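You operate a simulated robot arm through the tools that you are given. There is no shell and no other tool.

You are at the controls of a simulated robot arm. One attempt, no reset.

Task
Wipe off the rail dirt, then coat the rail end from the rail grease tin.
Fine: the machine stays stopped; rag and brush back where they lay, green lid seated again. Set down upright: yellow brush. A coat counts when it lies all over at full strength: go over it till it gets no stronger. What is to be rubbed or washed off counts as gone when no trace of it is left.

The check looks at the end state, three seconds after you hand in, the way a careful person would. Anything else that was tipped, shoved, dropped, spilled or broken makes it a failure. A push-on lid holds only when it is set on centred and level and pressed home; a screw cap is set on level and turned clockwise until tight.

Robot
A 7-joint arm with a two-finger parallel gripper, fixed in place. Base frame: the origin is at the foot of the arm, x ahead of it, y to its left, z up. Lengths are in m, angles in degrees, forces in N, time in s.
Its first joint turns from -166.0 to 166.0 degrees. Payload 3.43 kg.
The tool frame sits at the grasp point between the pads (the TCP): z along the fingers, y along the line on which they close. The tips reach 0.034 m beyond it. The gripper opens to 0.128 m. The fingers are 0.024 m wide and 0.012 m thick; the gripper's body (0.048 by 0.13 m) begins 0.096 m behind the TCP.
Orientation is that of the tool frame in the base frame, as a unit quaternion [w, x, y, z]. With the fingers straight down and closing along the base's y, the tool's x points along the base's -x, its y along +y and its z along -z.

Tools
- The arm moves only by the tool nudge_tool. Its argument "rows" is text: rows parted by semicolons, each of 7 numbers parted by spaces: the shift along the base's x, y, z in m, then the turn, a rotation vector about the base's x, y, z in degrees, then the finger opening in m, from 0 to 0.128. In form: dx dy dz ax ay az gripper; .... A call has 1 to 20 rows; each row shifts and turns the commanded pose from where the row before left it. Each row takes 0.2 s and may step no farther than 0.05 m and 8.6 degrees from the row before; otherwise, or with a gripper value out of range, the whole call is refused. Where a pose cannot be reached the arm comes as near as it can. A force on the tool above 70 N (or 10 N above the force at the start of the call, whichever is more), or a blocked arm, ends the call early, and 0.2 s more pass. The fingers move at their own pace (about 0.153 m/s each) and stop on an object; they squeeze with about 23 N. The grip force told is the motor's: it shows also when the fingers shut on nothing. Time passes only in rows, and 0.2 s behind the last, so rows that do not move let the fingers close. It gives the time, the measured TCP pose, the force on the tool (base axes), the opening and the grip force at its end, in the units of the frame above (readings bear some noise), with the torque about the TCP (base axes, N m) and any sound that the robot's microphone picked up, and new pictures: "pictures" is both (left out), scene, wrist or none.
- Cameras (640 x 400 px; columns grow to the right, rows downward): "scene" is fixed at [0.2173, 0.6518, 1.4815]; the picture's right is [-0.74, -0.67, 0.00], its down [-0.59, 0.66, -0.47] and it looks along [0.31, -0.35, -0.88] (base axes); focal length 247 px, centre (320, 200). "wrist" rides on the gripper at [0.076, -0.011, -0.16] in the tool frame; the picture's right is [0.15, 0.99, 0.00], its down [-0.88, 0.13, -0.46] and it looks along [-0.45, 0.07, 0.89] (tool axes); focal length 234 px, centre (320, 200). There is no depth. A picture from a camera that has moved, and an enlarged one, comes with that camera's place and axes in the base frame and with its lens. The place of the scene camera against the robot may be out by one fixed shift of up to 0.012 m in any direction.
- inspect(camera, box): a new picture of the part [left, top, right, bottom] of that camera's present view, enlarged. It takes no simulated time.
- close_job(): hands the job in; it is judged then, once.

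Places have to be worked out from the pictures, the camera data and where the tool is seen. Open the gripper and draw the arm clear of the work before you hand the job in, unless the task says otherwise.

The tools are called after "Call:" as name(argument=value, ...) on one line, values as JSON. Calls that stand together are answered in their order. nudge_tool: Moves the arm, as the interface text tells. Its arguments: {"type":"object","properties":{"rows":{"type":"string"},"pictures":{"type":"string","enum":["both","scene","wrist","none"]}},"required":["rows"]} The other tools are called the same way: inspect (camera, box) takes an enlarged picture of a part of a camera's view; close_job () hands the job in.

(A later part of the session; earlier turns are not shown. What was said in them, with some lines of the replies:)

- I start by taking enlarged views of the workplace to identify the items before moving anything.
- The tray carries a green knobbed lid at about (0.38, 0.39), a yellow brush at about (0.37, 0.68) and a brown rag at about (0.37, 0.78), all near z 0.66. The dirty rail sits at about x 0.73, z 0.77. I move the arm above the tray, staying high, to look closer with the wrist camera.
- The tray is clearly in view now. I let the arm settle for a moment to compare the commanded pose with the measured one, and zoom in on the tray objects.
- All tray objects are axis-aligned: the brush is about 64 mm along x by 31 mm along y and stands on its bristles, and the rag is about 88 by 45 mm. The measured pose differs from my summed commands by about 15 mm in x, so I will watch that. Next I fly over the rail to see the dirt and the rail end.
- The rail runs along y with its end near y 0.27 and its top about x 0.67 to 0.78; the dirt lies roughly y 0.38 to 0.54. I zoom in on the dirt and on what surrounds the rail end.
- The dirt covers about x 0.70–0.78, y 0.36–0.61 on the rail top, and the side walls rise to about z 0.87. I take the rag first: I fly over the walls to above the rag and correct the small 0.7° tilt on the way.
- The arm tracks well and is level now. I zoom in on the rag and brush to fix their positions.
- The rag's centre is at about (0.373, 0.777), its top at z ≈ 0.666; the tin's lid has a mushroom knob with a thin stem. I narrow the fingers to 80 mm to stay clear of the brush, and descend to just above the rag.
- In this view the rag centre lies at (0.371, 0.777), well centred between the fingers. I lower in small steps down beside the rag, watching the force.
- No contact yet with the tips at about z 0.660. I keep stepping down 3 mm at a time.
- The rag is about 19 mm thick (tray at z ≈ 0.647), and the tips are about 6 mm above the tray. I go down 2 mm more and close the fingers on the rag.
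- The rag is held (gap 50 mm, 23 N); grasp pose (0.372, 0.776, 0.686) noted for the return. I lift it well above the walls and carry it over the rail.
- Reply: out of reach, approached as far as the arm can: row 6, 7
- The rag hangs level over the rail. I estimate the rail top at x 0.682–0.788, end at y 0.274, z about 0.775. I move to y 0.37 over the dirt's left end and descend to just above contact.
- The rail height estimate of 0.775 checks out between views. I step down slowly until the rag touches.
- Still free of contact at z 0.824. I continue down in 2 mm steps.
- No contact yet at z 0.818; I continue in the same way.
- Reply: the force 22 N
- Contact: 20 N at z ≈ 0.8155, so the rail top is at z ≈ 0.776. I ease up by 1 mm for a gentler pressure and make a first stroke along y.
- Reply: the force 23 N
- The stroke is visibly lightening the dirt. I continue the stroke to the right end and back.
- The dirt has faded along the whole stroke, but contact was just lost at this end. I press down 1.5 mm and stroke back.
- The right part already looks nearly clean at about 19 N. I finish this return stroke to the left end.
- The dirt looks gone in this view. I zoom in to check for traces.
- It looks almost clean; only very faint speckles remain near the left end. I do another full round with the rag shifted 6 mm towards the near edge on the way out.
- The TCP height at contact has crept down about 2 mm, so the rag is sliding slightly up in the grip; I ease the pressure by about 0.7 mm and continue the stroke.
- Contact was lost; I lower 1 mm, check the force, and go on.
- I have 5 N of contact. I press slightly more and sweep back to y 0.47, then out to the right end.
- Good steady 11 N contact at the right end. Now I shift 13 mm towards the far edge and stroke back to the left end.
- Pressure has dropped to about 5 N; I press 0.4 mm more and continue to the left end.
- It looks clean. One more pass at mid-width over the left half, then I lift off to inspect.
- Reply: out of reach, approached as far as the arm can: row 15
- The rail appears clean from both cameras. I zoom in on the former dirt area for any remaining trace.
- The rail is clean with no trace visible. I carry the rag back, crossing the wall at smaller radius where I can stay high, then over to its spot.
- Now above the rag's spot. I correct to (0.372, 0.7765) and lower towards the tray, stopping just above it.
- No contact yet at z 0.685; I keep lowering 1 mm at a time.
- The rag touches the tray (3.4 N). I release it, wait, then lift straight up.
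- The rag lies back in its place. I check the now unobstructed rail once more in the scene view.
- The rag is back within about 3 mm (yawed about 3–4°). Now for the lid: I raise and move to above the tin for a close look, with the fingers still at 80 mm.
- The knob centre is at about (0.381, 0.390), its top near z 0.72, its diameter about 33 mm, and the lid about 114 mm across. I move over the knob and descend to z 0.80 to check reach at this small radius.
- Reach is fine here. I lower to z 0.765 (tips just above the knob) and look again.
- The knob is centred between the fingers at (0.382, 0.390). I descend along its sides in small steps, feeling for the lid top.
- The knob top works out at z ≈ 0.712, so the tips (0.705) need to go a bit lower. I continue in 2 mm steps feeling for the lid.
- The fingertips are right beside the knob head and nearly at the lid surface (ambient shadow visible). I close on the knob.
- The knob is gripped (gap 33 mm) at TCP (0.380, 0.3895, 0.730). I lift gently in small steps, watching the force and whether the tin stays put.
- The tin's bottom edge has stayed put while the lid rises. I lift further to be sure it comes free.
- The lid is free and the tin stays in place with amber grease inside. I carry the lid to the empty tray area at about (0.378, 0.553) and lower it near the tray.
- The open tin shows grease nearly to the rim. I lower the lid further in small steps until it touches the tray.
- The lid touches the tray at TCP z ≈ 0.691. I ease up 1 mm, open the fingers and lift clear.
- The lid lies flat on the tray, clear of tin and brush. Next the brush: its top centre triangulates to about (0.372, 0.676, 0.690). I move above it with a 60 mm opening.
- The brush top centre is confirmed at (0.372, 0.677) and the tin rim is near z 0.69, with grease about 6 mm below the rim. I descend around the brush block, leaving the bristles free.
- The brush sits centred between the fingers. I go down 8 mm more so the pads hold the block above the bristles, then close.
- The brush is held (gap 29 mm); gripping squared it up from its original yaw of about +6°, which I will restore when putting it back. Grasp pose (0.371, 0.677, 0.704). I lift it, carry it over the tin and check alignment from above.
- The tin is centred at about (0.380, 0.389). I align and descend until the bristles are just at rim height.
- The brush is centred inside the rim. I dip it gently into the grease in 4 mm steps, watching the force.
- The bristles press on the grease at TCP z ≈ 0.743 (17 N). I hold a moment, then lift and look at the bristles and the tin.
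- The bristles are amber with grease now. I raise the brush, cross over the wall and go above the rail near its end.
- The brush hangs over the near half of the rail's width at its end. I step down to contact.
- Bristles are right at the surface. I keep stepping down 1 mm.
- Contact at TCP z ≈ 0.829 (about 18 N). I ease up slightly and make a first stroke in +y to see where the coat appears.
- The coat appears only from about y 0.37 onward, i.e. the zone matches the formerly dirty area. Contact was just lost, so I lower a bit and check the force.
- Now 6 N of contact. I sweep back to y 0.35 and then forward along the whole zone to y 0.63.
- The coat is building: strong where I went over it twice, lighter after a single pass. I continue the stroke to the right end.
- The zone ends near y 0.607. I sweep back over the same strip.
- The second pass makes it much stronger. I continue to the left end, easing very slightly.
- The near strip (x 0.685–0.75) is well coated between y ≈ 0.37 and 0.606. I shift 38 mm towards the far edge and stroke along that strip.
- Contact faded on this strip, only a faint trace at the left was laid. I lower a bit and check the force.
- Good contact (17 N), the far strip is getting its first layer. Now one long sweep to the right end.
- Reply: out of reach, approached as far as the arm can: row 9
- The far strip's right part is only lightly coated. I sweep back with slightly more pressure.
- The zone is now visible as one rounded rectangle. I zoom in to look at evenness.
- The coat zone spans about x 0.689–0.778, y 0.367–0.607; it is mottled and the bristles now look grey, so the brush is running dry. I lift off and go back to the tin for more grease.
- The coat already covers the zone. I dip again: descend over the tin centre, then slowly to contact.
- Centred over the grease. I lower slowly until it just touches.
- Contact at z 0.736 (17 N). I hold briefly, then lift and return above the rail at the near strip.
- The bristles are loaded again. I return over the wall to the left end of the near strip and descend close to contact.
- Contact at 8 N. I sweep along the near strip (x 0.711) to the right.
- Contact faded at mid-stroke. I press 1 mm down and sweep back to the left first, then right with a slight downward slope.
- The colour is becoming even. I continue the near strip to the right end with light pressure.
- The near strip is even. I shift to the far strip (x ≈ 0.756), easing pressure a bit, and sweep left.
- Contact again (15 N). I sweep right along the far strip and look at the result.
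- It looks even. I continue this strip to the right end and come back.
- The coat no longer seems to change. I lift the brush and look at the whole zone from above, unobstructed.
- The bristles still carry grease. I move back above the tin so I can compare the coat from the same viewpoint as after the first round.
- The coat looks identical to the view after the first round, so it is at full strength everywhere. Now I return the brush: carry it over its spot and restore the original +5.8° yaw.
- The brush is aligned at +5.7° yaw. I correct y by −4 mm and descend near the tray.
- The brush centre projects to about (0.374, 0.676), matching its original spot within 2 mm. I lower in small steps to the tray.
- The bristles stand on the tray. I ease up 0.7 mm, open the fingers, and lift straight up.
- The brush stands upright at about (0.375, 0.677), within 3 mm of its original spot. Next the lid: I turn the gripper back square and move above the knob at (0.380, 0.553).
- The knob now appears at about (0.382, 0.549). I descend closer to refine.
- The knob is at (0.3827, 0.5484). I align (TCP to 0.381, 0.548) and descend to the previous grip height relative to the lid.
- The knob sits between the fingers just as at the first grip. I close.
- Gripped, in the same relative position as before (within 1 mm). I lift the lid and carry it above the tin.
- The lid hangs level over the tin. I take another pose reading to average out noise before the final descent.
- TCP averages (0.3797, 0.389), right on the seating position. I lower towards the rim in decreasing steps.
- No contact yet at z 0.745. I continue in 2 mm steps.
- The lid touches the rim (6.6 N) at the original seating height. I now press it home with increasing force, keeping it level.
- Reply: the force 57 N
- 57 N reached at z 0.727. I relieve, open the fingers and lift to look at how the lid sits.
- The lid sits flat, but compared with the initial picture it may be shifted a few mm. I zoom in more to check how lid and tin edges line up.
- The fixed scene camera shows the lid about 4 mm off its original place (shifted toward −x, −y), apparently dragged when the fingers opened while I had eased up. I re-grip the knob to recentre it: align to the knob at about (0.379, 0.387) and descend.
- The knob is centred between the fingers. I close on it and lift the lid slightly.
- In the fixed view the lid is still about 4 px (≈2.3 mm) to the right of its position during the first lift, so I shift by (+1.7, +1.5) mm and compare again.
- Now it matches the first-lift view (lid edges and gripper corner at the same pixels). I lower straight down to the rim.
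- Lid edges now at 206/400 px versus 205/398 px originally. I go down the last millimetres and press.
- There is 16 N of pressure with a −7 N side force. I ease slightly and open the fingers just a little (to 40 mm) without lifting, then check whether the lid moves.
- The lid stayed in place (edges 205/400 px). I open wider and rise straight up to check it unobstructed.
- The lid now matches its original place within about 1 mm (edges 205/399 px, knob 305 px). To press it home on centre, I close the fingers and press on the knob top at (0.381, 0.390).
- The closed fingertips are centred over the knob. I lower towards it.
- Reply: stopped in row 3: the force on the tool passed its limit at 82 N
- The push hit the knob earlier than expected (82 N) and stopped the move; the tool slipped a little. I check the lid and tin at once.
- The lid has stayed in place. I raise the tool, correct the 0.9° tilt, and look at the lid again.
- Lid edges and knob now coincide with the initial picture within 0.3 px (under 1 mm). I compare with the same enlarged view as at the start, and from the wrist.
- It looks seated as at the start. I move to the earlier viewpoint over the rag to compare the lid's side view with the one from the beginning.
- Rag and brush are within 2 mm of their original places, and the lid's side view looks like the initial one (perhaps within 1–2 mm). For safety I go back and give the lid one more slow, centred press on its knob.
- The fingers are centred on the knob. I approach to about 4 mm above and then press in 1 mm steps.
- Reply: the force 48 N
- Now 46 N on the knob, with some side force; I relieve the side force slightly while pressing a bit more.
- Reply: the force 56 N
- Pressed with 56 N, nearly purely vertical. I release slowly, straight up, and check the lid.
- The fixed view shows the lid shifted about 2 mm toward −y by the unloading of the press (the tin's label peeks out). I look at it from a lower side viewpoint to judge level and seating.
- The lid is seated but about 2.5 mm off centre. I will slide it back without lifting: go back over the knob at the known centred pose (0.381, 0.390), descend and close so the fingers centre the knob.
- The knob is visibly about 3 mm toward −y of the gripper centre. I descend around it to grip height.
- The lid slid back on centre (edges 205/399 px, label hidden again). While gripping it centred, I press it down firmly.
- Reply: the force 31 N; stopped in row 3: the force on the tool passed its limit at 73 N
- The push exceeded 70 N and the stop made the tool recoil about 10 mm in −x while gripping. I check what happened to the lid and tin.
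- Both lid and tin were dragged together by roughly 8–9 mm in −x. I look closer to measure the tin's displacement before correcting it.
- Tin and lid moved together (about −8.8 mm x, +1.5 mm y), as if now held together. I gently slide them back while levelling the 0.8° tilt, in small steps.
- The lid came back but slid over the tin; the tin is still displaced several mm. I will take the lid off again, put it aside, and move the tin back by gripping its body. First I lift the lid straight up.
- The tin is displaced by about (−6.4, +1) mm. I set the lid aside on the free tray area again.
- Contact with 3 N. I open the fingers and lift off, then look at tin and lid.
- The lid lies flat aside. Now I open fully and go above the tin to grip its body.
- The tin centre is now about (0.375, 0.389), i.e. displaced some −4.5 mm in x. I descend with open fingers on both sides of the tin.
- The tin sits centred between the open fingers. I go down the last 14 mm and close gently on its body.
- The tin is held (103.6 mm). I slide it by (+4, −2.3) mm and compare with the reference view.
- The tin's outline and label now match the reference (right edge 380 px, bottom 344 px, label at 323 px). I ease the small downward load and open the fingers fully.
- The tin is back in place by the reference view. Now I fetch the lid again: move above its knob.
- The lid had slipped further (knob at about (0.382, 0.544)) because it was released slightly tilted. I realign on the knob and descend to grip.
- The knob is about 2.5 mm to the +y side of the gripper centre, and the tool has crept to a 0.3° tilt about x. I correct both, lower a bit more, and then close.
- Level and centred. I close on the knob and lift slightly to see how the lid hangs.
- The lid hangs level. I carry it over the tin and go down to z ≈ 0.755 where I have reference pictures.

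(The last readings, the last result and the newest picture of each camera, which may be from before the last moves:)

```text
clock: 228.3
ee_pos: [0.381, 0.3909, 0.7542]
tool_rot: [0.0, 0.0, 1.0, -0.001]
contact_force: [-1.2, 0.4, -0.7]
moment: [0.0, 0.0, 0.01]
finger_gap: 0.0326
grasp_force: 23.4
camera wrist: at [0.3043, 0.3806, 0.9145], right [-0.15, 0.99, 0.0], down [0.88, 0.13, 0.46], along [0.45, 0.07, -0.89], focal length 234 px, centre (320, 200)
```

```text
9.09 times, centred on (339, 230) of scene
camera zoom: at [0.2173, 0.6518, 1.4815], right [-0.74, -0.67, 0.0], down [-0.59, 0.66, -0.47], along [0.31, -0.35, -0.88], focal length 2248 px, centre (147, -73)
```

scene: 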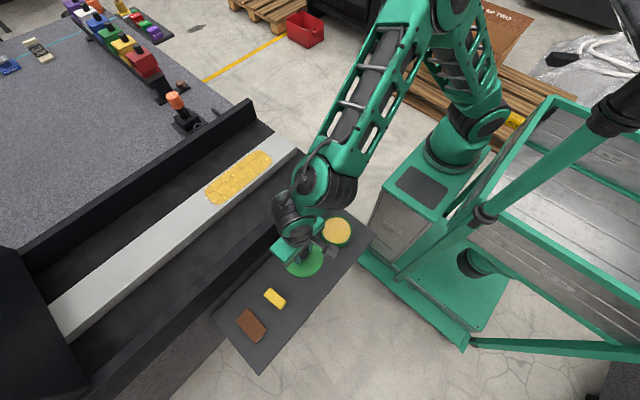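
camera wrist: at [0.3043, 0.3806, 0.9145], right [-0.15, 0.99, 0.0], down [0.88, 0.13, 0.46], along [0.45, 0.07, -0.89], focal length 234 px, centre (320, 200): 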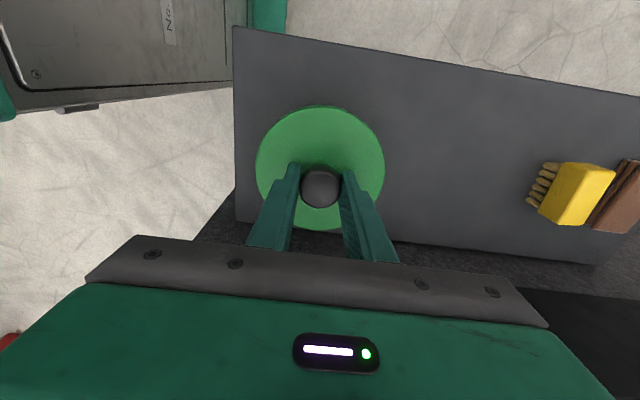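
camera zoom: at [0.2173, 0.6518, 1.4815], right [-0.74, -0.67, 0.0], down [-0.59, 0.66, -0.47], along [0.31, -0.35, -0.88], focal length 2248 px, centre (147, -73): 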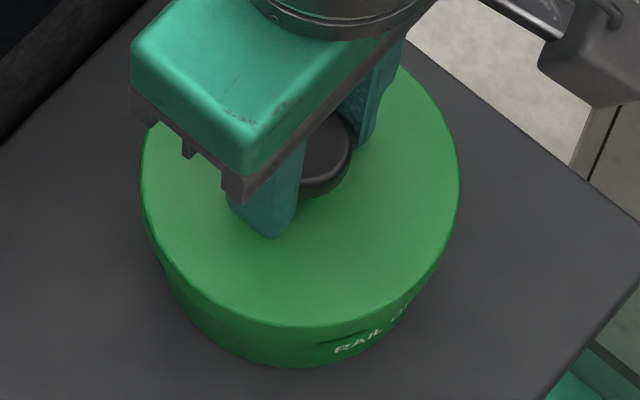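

Compared with the reference the lid is about 1.5 mm toward +x,+y; I shift by (−1.1, −1.0) mm and lower to just above the rim.

Call:
nudge_tool(rows="-0.0011 -0.001 0 0 0 0 0.015;0 0 -0.01 0 0 0 0.015;0 0 -0.008 0 0 0 0.015;0 0 -0.003 0 0 0 0.015;0 0 0 0 0 0 0.015", pictures="none")

Call:
inspect(camera="scene", box=[300, 190, 380, 260])

Call:
inspect(camera="scene", box=[315, 208, 363, 252])

```text
clock: 229.5
ee_pos: [0.378, 0.3895, 0.7342]
tool_rot: [0.0, 0.001, 1.0, -0.001]
contact_force: [-0.9, 0.5, 0.4]
moment: [0.01, -0.03, -0.01]
finger_gap: 0.0329
grasp_force: 23.0
```

```text
5.71 times, centred on (340, 225) of scene
camera zoom: at [0.2173, 0.6518, 1.4815], right [-0.74, -0.67, 0.0], down [-0.59, 0.66, -0.47], along [0.31, -0.35, -0.88], focal length 1413 px, centre (206, 57)
```

zoom: 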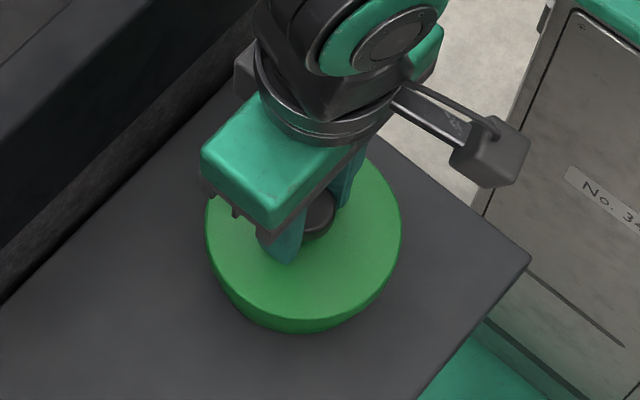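

```text
9.09 times, centred on (339, 230) of scene
camera zoom: at [0.2173, 0.6518, 1.4815], right [-0.74, -0.67, 0.0], down [-0.59, 0.66, -0.47], along [0.31, -0.35, -0.88], focal length 2248 px, centre (147, -73)
```

zoom: 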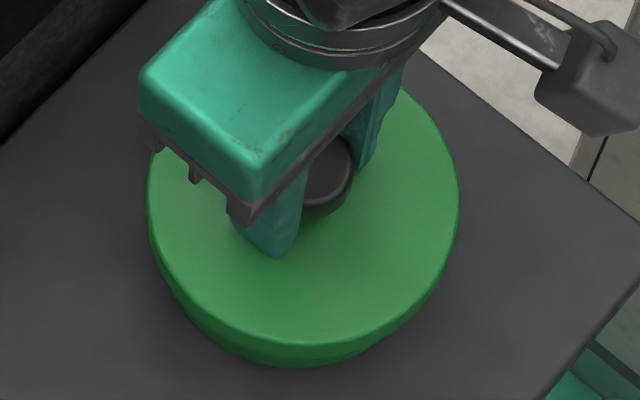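

The lid is within about 1 mm of the centred reference. I apply a 0.5 mm correction and lower onto the rim.

Call:
nudge_tool(rows="0.0006 0.0003 -0.0015 0 0 0 0.015;0 0 -0.0015 0 0 0 0.015;0 0 -0.001 0 0 0 0.015;0 0 0 0 0 0 0.015", pictures="none")

```text
clock: 230.5
ee_pos: [0.3787, 0.3902, 0.7308]
tool_rot: [0.0, 0.001, 1.0, 0.0]
contact_force: [-1.1, -0.2, -0.5]
moment: [0.0, 0.01, -0.02]
finger_gap: 0.0326
grasp_force: 23.6
```

Call:
nudge_tool(rows="0 0 -0.001 0 0 0 0.015;0 0 0 0 0 0 0.015", pictures="none")

```text
clock: 231.1
ee_pos: [0.3792, 0.3906, 0.7287]
tool_rot: [-0.001, 0.001, 1.0, -0.001]
contact_force: [0.4, 0.3, -0.4]
moment: [0.04, -0.02, -0.02]
finger_gap: 0.0327
grasp_force: 23.3
```

Call:
nudge_tool(rows="0 0 -0.001 0 0 0 0.015;0 0 0 0 0 0 0.015", pictures="none")

```text
clock: 231.7
ee_pos: [0.3801, 0.3907, 0.7295]
tool_rot: [0.001, 0.001, 1.0, 0.0]
contact_force: [-1.1, -2.6, 7.9]
moment: [-0.03, 0.08, 0.03]
finger_gap: 0.0327
grasp_force: 22.5
```

Contact (8 N) at the seating height. I check the alignment before pressing.

Call:
inspect(camera="scene", box=[300, 190, 380, 260])

Call:
inspect(camera="scene", box=[315, 208, 363, 252])

Call:
inspect(camera="wrist", box=[230, 90, 410, 250])

```text
5.71 times, centred on (340, 225) of scene
camera zoom: at [0.2173, 0.6518, 1.4815], right [-0.74, -0.67, 0.0], down [-0.59, 0.66, -0.47], along [0.31, -0.35, -0.88], focal length 1413 px, centre (206, 57)
```

zoom: 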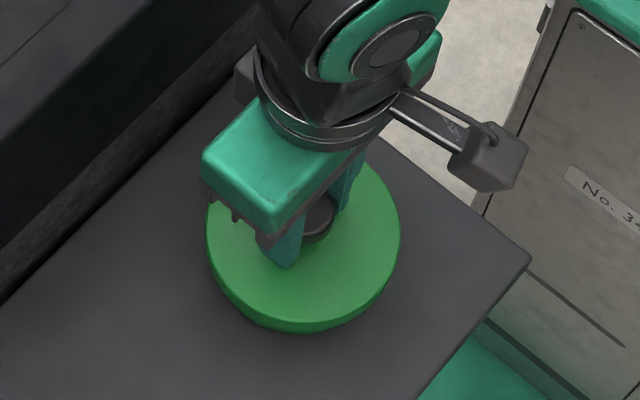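

```text
9.09 times, centred on (339, 230) of scene
camera zoom: at [0.2173, 0.6518, 1.4815], right [-0.74, -0.67, 0.0], down [-0.59, 0.66, -0.47], along [0.31, -0.35, -0.88], focal length 2248 px, centre (147, -73)
```

zoom: 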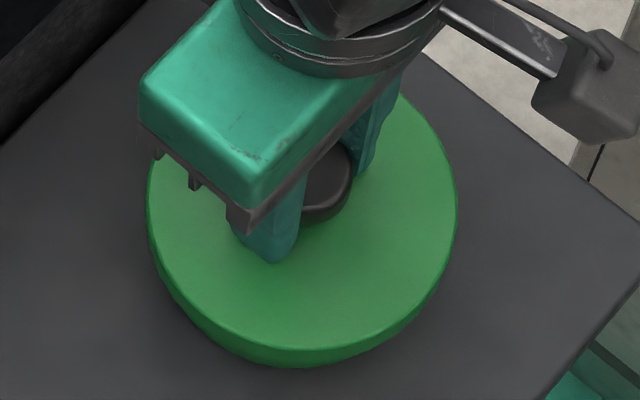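

```text
2.50 times, centred on (320, 170) of wrist
camera zoom: at [0.3026, 0.3792, 0.8884], right [-0.15, 0.99, 0.0], down [0.88, 0.13, 0.46], along [0.45, 0.07, -0.89], focal length 585 px, centre (320, 275)
```

zoom: 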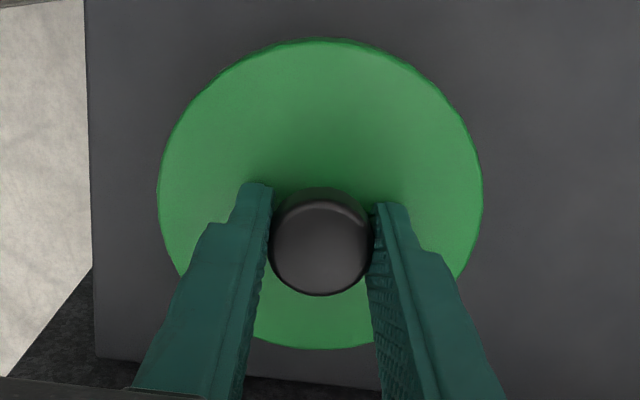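

The lid is about 1.5 mm toward −x of the reference. I lift 2 mm, shift +1.5 mm in x (−0.5 mm in y), and set it down again.

Call:
nudge_tool(rows="0 0 0.003 0 0 0 0.015;0.0015 -0.0005 0 0 0 0 0.015;0 0 -0.0015 0 0 0 0.015;0 0 -0.001 0 0 0 0.015;0 0 0 0 0 0 0.015", pictures="none")

Call:
inspect(camera="scene", box=[315, 208, 363, 252])

```text
clock: 232.9
ee_pos: [0.3805, 0.3906, 0.729]
tool_rot: [-0.001, 0.001, 1.0, 0.0]
contact_force: [0.8, -0.1, -0.2]
moment: [-0.05, -0.03, 0.0]
finger_gap: 0.0329
grasp_force: 23.7
```

```text
9.09 times, centred on (339, 230) of scene
camera zoom: at [0.2173, 0.6518, 1.4815], right [-0.74, -0.67, 0.0], down [-0.59, 0.66, -0.47], along [0.31, -0.35, -0.88], focal length 2248 px, centre (147, -73)
```

zoom: 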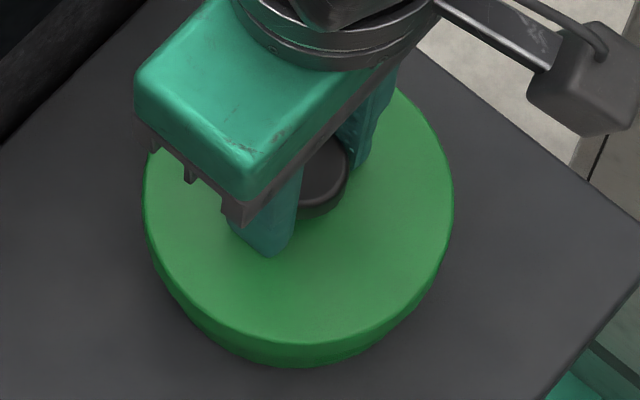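

Now the lid edges (143/454 px) match the initial ones (146/453 px) within about 0.5 mm. I lower and press in small increments.

Call:
nudge_tool(rows="0 0 -0.001 0 0 0 0.015;0 0 -0.0005 0 0 0 0.015;0 0 0 0 0 0 0.015", pictures="none")

```text
clock: 233.7
ee_pos: [0.3806, 0.3907, 0.7289]
tool_rot: [0.0, 0.0, 1.0, 0.0]
contact_force: [0.2, -3.1, 15.4]
moment: [-0.07, 0.06, 0.04]
finger_gap: 0.0329
grasp_force: 22.9
```

Call:
nudge_tool(rows="0 0 -0.0008 0 0 0 0.015;0 0 0 0 0 0 0.015", pictures="none")

```text
clock: 234.3
ee_pos: [0.381, 0.3896, 0.7272]
tool_rot: [0.001, 0.001, 1.0, 0.001]
contact_force: [0.2, -3.9, 34.1]
moment: [-0.18, 0.05, 0.01]
finger_gap: 0.0325
grasp_force: 23.5
```

Call:
nudge_tool(rows="0 0 -0.0006 0 0 0 0.015;0 0 0 0 0 0 0.015", pictures="none")

```text
clock: 234.9
ee_pos: [0.3825, 0.3906, 0.7282]
tool_rot: [0.001, 0.001, 1.0, 0.001]
contact_force: [3.9, -3.2, 55.3]
moment: [-0.28, -0.06, 0.01]
finger_gap: 0.0329
grasp_force: 23.1
```

55 N straight down, centred. Now I ease back in steps to about 15 N before opening.

Call:
nudge_tool(rows="0 0 0.0006 0 0 0 0.015;0 0 0 0 0 0 0.015", pictures="none")

```text
clock: 235.5
ee_pos: [0.3816, 0.3895, 0.7268]
tool_rot: [0.001, 0.0, 1.0, 0.001]
contact_force: [6.4, -0.1, 57.0]
moment: [-0.13, -0.26, 0.04]
finger_gap: 0.0325
grasp_force: 23.4
```

Call:
nudge_tool(rows="-0.0003 0 0.0008 0 0 0 0.015;0 0 0 0 0 0 0.015", pictures="none")

```text
clock: 236.1
ee_pos: [0.38, 0.3893, 0.7275]
tool_rot: [-0.001, 0.001, 1.0, -0.001]
contact_force: [6.1, 7.1, 25.0]
moment: [0.36, -0.49, 0.06]
finger_gap: 0.0326
grasp_force: 23.0
```

25 N with some lateral preload; I relieve it sideways a little before opening.

Call:
nudge_tool(rows="0.0004 0.0005 0.0002 0 0 0 0.015;0 0 0 0 0 0 0.015", pictures="none")

```text
clock: 236.7
ee_pos: [0.3798, 0.3902, 0.7282]
tool_rot: [0.0, 0.0, 1.0, 0.001]
contact_force: [-0.2, 6.1, 28.1]
moment: [0.21, -0.05, 0.01]
finger_gap: 0.0327
grasp_force: 22.8
```

Better: 28 N, little side force. I open the fingers slowly without moving, and check the lid.

Call:
nudge_tool(rows="0 0.0003 0.0002 0 0 0 0.015;0 0 0 0 0 0 0.034;0 0 0 0 0 0 0.038;0 0 0 0 0 0 0.044;0 0 0 0 0 0 0.05", pictures="wrist")

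Call:
inspect(camera="scene", box=[315, 208, 363, 252])

Call:
inspect(camera="wrist", box=[230, 100, 410, 240])

```text
clock: 237.9
ee_pos: [0.3814, 0.3888, 0.7276]
tool_rot: [0.001, 0.001, 1.0, 0.0]
contact_force: [-0.3, -3.3, 19.2]
moment: [-0.03, 0.02, -0.01]
finger_gap: 0.0451
grasp_force: 0.0
camera wrist: at [0.305, 0.3784, 0.888], right [-0.14, 0.99, 0.0], down [0.88, 0.13, 0.46], along [0.45, 0.07, -0.89], focal length 234 px, centre (320, 200)
```

wrist: 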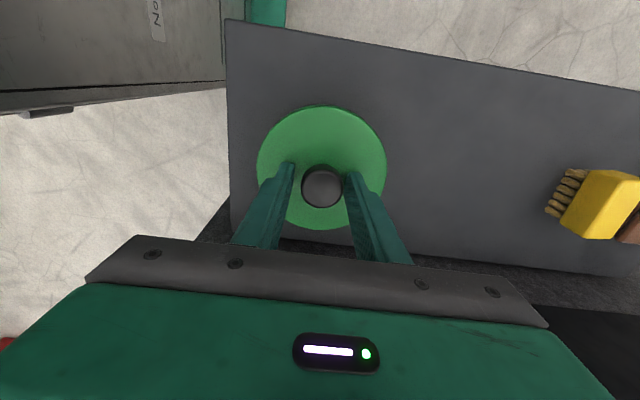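

```text
9.09 times, centred on (339, 230) of scene
camera zoom: at [0.2173, 0.6518, 1.4815], right [-0.74, -0.67, 0.0], down [-0.59, 0.66, -0.47], along [0.31, -0.35, -0.88], focal length 2248 px, centre (147, -73)
```

zoom: 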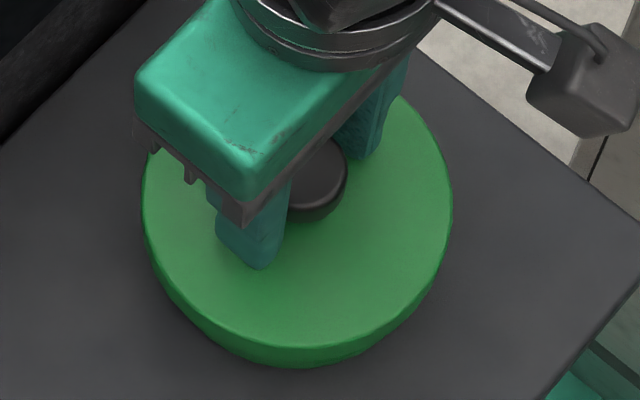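

```text
2.86 times, centred on (320, 170) of wrist
camera zoom: at [0.305, 0.3784, 0.888], right [-0.14, 0.99, 0.0], down [0.88, 0.13, 0.46], along [0.45, 0.07, -0.89], focal length 669 px, centre (320, 286)
```

zoom: 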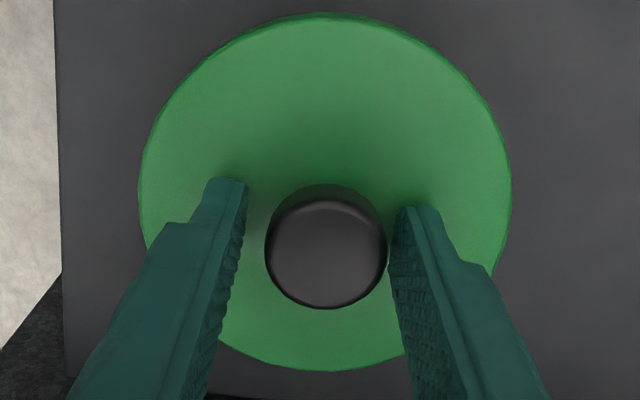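

The fingers are open and the tips rest on the lid (19 N); the lid is within about 1 mm of its original position. I rise straight up in small steps.

Call:
nudge_tool(rows="0 0 0.0007 0 0 0 0.05;0 0 0.001 0 0 0 0.05;0 0 0.002 0 0 0 0.055;0 0 0.01 0 0 0 0.06;0 0 0.03 0 0 0 0.06;0 0 0.04 0 0 0 0.06;0 0 0.04 0 0 0 0.06;0 0 0 0 0 0 0.06", pictures="both")

Call:
inspect(camera="scene", box=[300, 190, 380, 260])

Call:
inspect(camera="scene", box=[315, 208, 363, 252])

Call:
inspect(camera="wrist", box=[230, 70, 410, 220])

```text
clock: 239.7
ee_pos: [0.3812, 0.3923, 0.8503]
tool_rot: [0.0, 0.001, 1.0, 0.0]
contact_force: [-0.6, 0.1, 0.3]
moment: [0.02, 0.02, -0.03]
finger_gap: 0.0599
grasp_force: 0.0
camera wrist: at [0.3058, 0.3803, 1.0106], right [-0.15, 0.99, 0.0], down [0.88, 0.13, 0.46], along [0.45, 0.07, -0.89], focal length 234 px, centre (320, 200)
```

scene: 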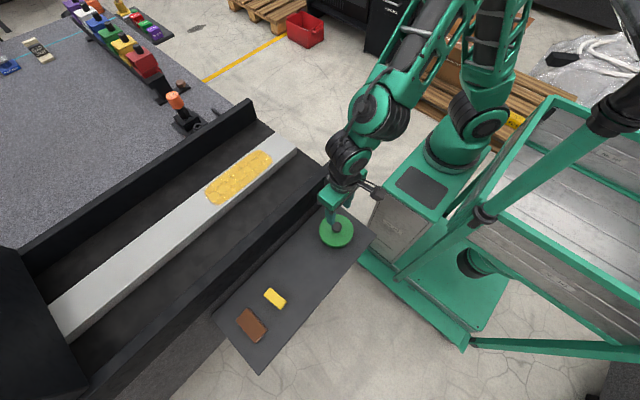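
wrist: 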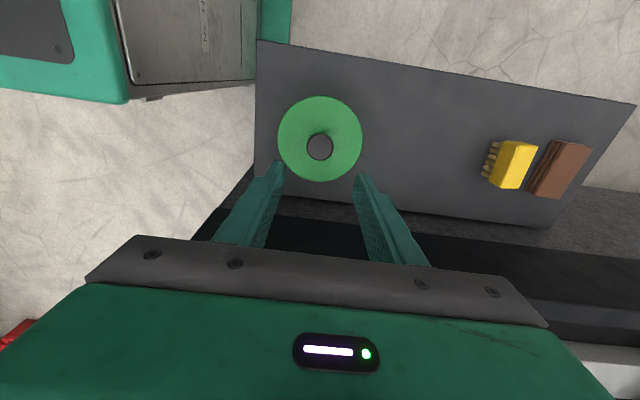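

```text
5.71 times, centred on (340, 225) of scene
camera zoom: at [0.2173, 0.6518, 1.4815], right [-0.74, -0.67, 0.0], down [-0.59, 0.66, -0.47], along [0.31, -0.35, -0.88], focal length 1413 px, centre (206, 57)
```

zoom: 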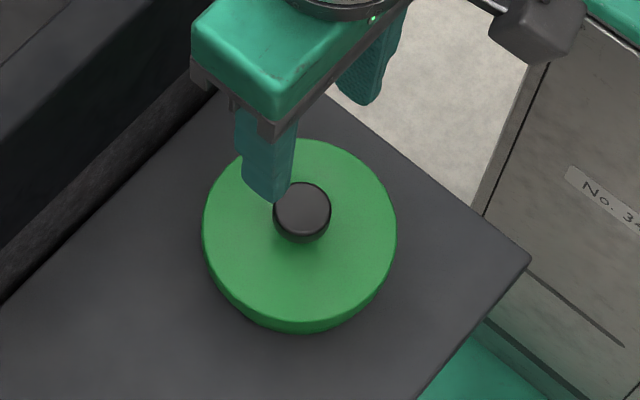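

```text
9.09 times, centred on (339, 230) of scene
camera zoom: at [0.2173, 0.6518, 1.4815], right [-0.74, -0.67, 0.0], down [-0.59, 0.66, -0.47], along [0.31, -0.35, -0.88], focal length 2248 px, centre (147, -73)
```

zoom: 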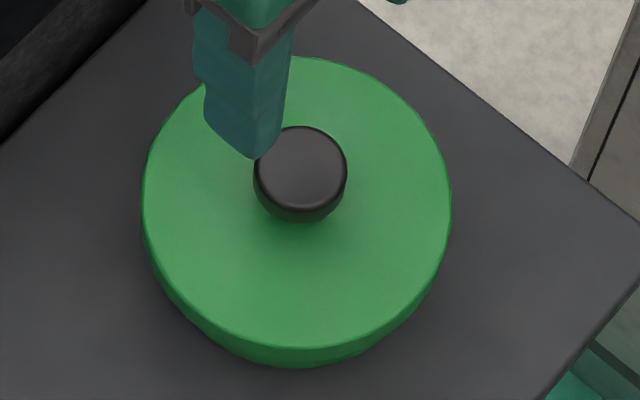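

```text
2.67 times, centred on (320, 145) of wrist
camera zoom: at [0.3058, 0.3803, 1.0106], right [-0.15, 0.99, 0.0], down [0.88, 0.13, 0.46], along [0.45, 0.07, -0.89], focal length 624 px, centre (320, 347)
```

zoom: 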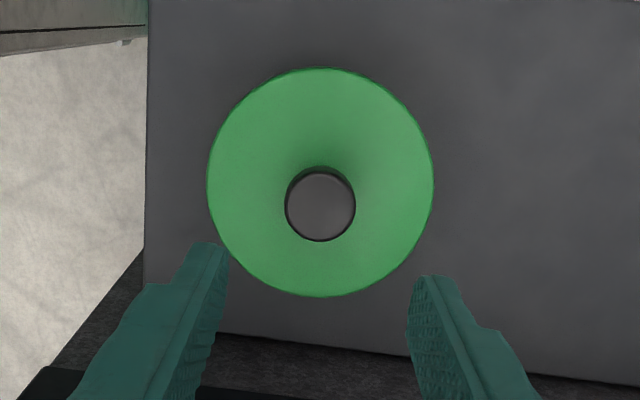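

The lid is now within about 1.5 mm of its original position and flat. I go to the earlier side-view pose to compare seating height and to check rag and brush once more.

Call:
nudge_tool(rows="-0.001 0.043 0.002 0 0 0 0.06;-0.001 0.043 0.002 0 0 0 0.06;-0.001 0.043 0.002 0 0 0 0.06;-0.001 0.043 0.002 0 0 0 0.06;-0.001 0.043 0.002 0 0 0 0.08;-0.001 0.043 0.002 0 0 0 0.08;-0.001 0.043 0.002 0 0 0 0.08;-0.001 0.043 0.002 0 0 0 0.08;-0.001 0.042 0.002 0 0 0 0.08;0 0 0 0 0 0 0.08", pictures="both")

Call:
inspect(camera="wrist", box=[0, 20, 160, 180])

Call:
inspect(camera="wrist", box=[220, 85, 380, 185])

Call:
inspect(camera="scene", box=[170, 120, 300, 210])

```text
clock: 241.9
ee_pos: [0.3719, 0.7751, 0.8687]
tool_rot: [0.001, 0.0, 1.0, -0.001]
contact_force: [-0.8, 0.5, 1.0]
moment: [0.02, 0.01, 0.01]
finger_gap: 0.0798
grasp_force: 0.0
camera wrist: at [0.2954, 0.7643, 1.0298], right [-0.15, 0.99, 0.0], down [0.88, 0.13, 0.46], along [0.45, 0.06, -0.89], focal length 234 px, centre (320, 200)
```

scene: 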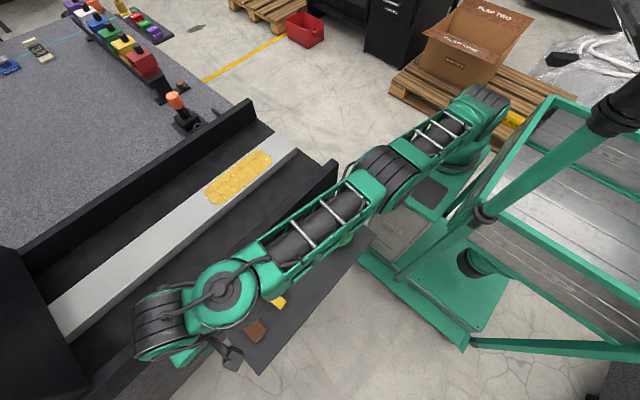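
wrist: 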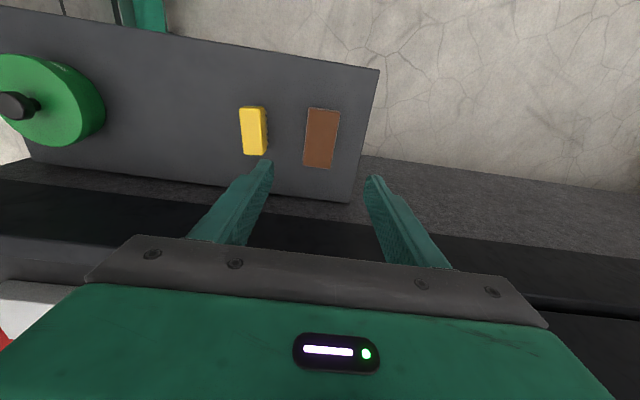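

```text
2.50 times, centred on (80, 100) of wrist
camera zoom: at [0.2954, 0.7643, 1.0298], right [-0.15, 0.99, 0.0], down [0.88, 0.13, 0.46], along [0.45, 0.06, -0.89], focal length 585 px, centre (920, 450)
```

zoom: 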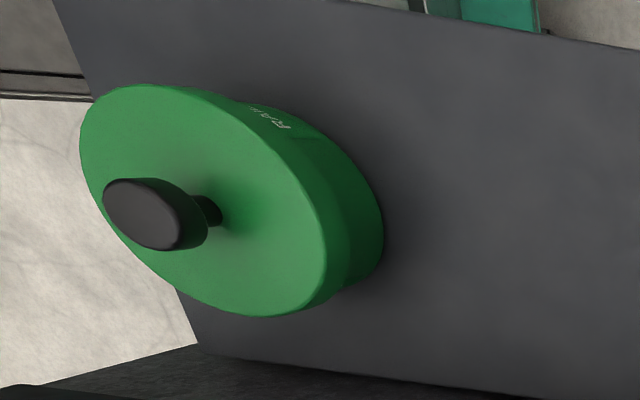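

```text
4.00 times, centred on (300, 135) of wrist
camera zoom: at [0.2954, 0.7643, 1.0298], right [-0.15, 0.99, 0.0], down [0.88, 0.13, 0.46], along [0.45, 0.06, -0.89], focal length 937 px, centre (400, 460)
```

zoom: 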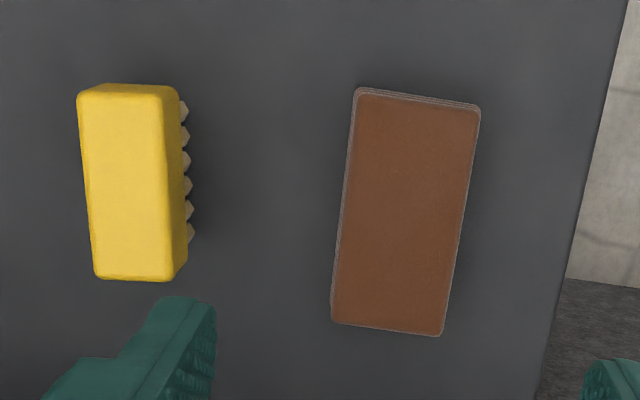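

```text
4.44 times, centred on (235, 165) of scene
camera zoom: at [0.2173, 0.6518, 1.4815], right [-0.74, -0.67, 0.0], down [-0.59, 0.66, -0.47], along [0.31, -0.35, -0.88], focal length 1099 px, centre (698, 356)
```

zoom: 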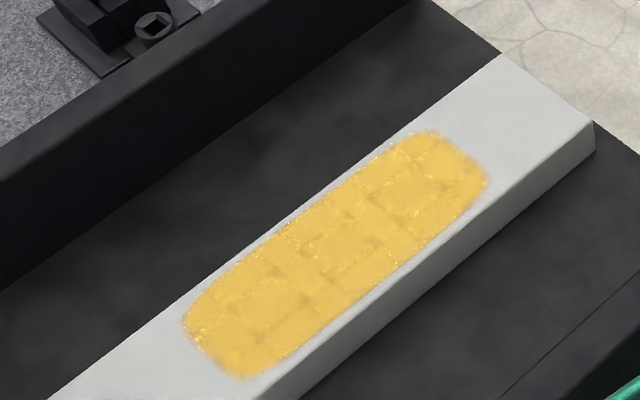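

Everything checks out: the lid is level and seated, the brush stands upright and the rag lies at (0.374, 0.777), both in their original places, and the coat is even with no dirt visible. I open the gripper and draw the arm back to its starting pose, clear of the work.

Call:
nudge_tool(rows="0.00367 -0.04036 0.0208 0 0 0 0.1;0.00367 -0.04036 0.0208 0 0 0 0.128;0.00367 -0.04036 0.0208 0 0 0 0.128;0.00367 -0.04036 0.0208 0 0 0 0.128;0.00367 -0.04036 0.0208 0 0 0 0.128;0.00367 -0.04036 0.0208 0 0 0 0.128;0.00367 -0.04036 0.0208 0 0 0 0.128;0.00367 -0.04036 0.0208 0 0 0 0.128;0.00367 -0.04036 0.0208 0 0 0 0.128;0.00367 -0.04036 0.0208 0 0 0 0.128;0.00367 -0.04036 0.0208 0 0 0 0.128;0 0 0 0 0 0 0.128", pictures="both")

Call:
inspect(camera="scene", box=[200, 190, 400, 380])

Call:
inspect(camera="scene", box=[300, 190, 380, 260])

Call:
inspect(camera="wrist", box=[260, 40, 580, 280])

```text
clock: 244.5
ee_pos: [0.4129, 0.332, 1.0987]
tool_rot: [0.0, 0.0, 1.0, -0.001]
contact_force: [0.5, 0.1, -0.5]
moment: [0.05, 0.0, -0.01]
finger_gap: 0.128
grasp_force: 0.0
camera wrist: at [0.3356, 0.32, 1.2588], right [-0.15, 0.99, 0.0], down [0.88, 0.13, 0.46], along [0.45, 0.07, -0.89], focal length 234 px, centre (320, 200)
```

scene: 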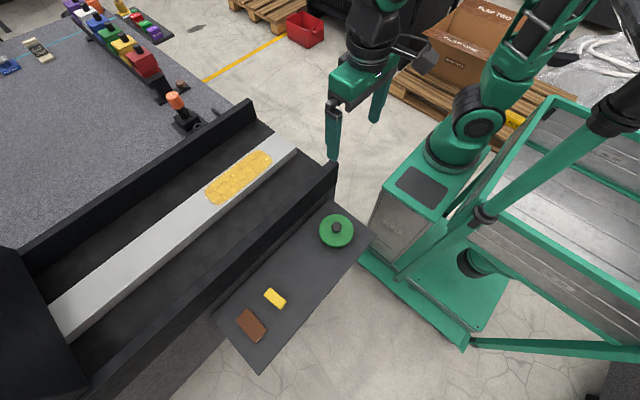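
wrist: 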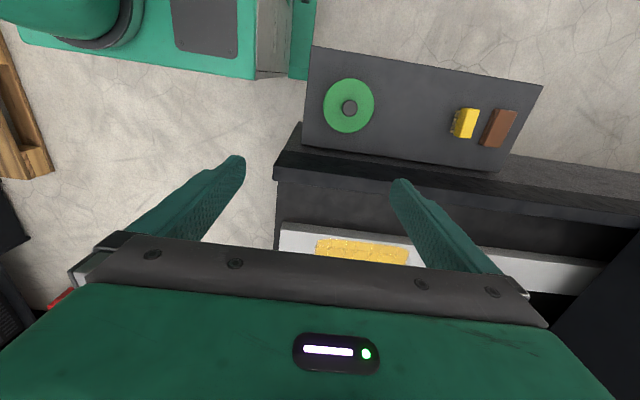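

```text
2.11 times, centred on (300, 285) of scene
camera zoom: at [0.2173, 0.6518, 1.4815], right [-0.74, -0.67, 0.0], down [-0.59, 0.66, -0.47], along [0.31, -0.35, -0.88], focal length 520 px, centre (362, 21)
```

zoom: 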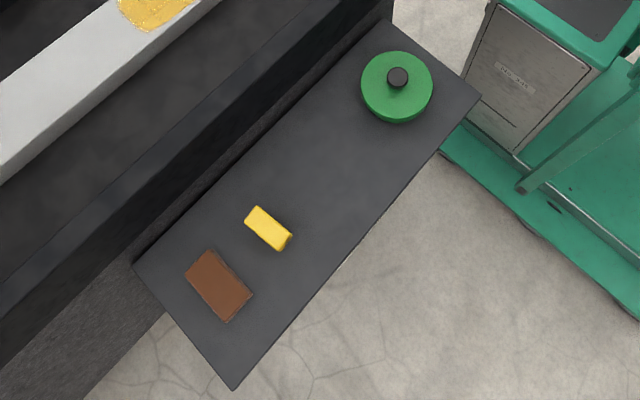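

```text
5.71 times, centred on (340, 225) of scene
camera zoom: at [0.2173, 0.6518, 1.4815], right [-0.74, -0.67, 0.0], down [-0.59, 0.66, -0.47], along [0.31, -0.35, -0.88], focal length 1413 px, centre (206, 57)
```

zoom: 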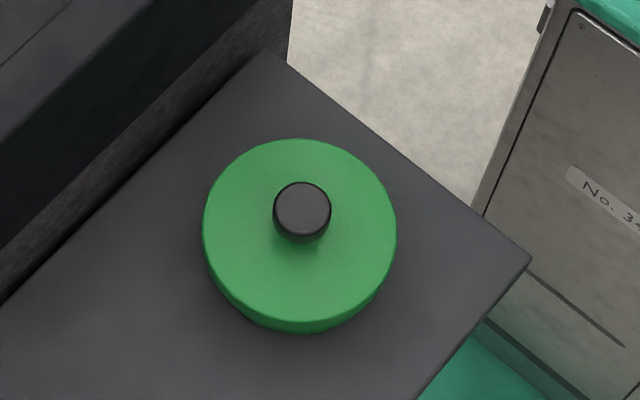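

```text
1.67 times, centred on (420, 160) of wrist
camera zoom: at [0.3356, 0.32, 1.2588], right [-0.15, 0.99, 0.0], down [0.88, 0.13, 0.46], along [0.45, 0.07, -0.89], focal length 390 px, centre (153, 267)
```

zoom: 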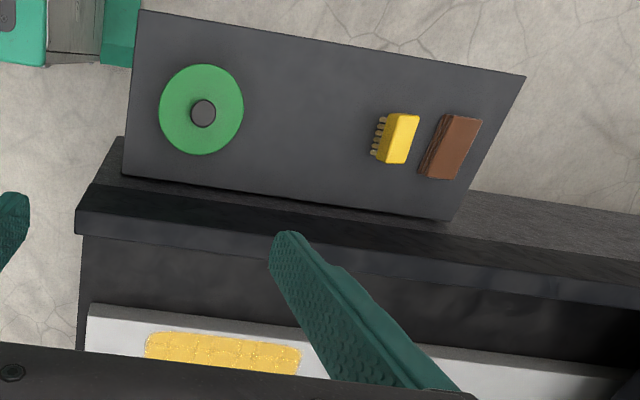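

From the same pose as at the start, lid, brush and rag appear at the same pixels as in the first pictures (within about 1–2 px), the coat is even, no dirt is left, and the arm is clear with the gripper open. I hand the job in.

Call:
close_job()

```text
The job is handed in.
```

I wiped the dirt off the rail and coated the rail end with grease, and the job is handed in. I don't have the result of the check.

- **Rail dirt:** No trace showed in the enlarged views after wiping.
- **Coat:** It covers the whole patch where the dirt was. A second full round with freshly loaded grease made it no stronger.
- **Rag and brush:** Both are back within about 3 mm of where they lay, and the brush stands upright on its bristles. The rag is turned by about 3° from its original angle.
- **Green lid:** It is back on the tin, level, and pressed with about 55 N. It sits about 1 to 2 mm off its original spot.
- **Machine:** I never touched the controls, so it stayed stopped.

**Tin moved and put back:** while I was pressing the lid, the arm hit its force limit and recoiled, which dragged the tin several millimetres. I took the lid off, gripped the tin and slid it back. By the camera pictures it is within about 1 mm of where it was, though it may be turned by a degree or two.

I felt no click when the lid went on, so I judged that it is pressed home from its height and level only.
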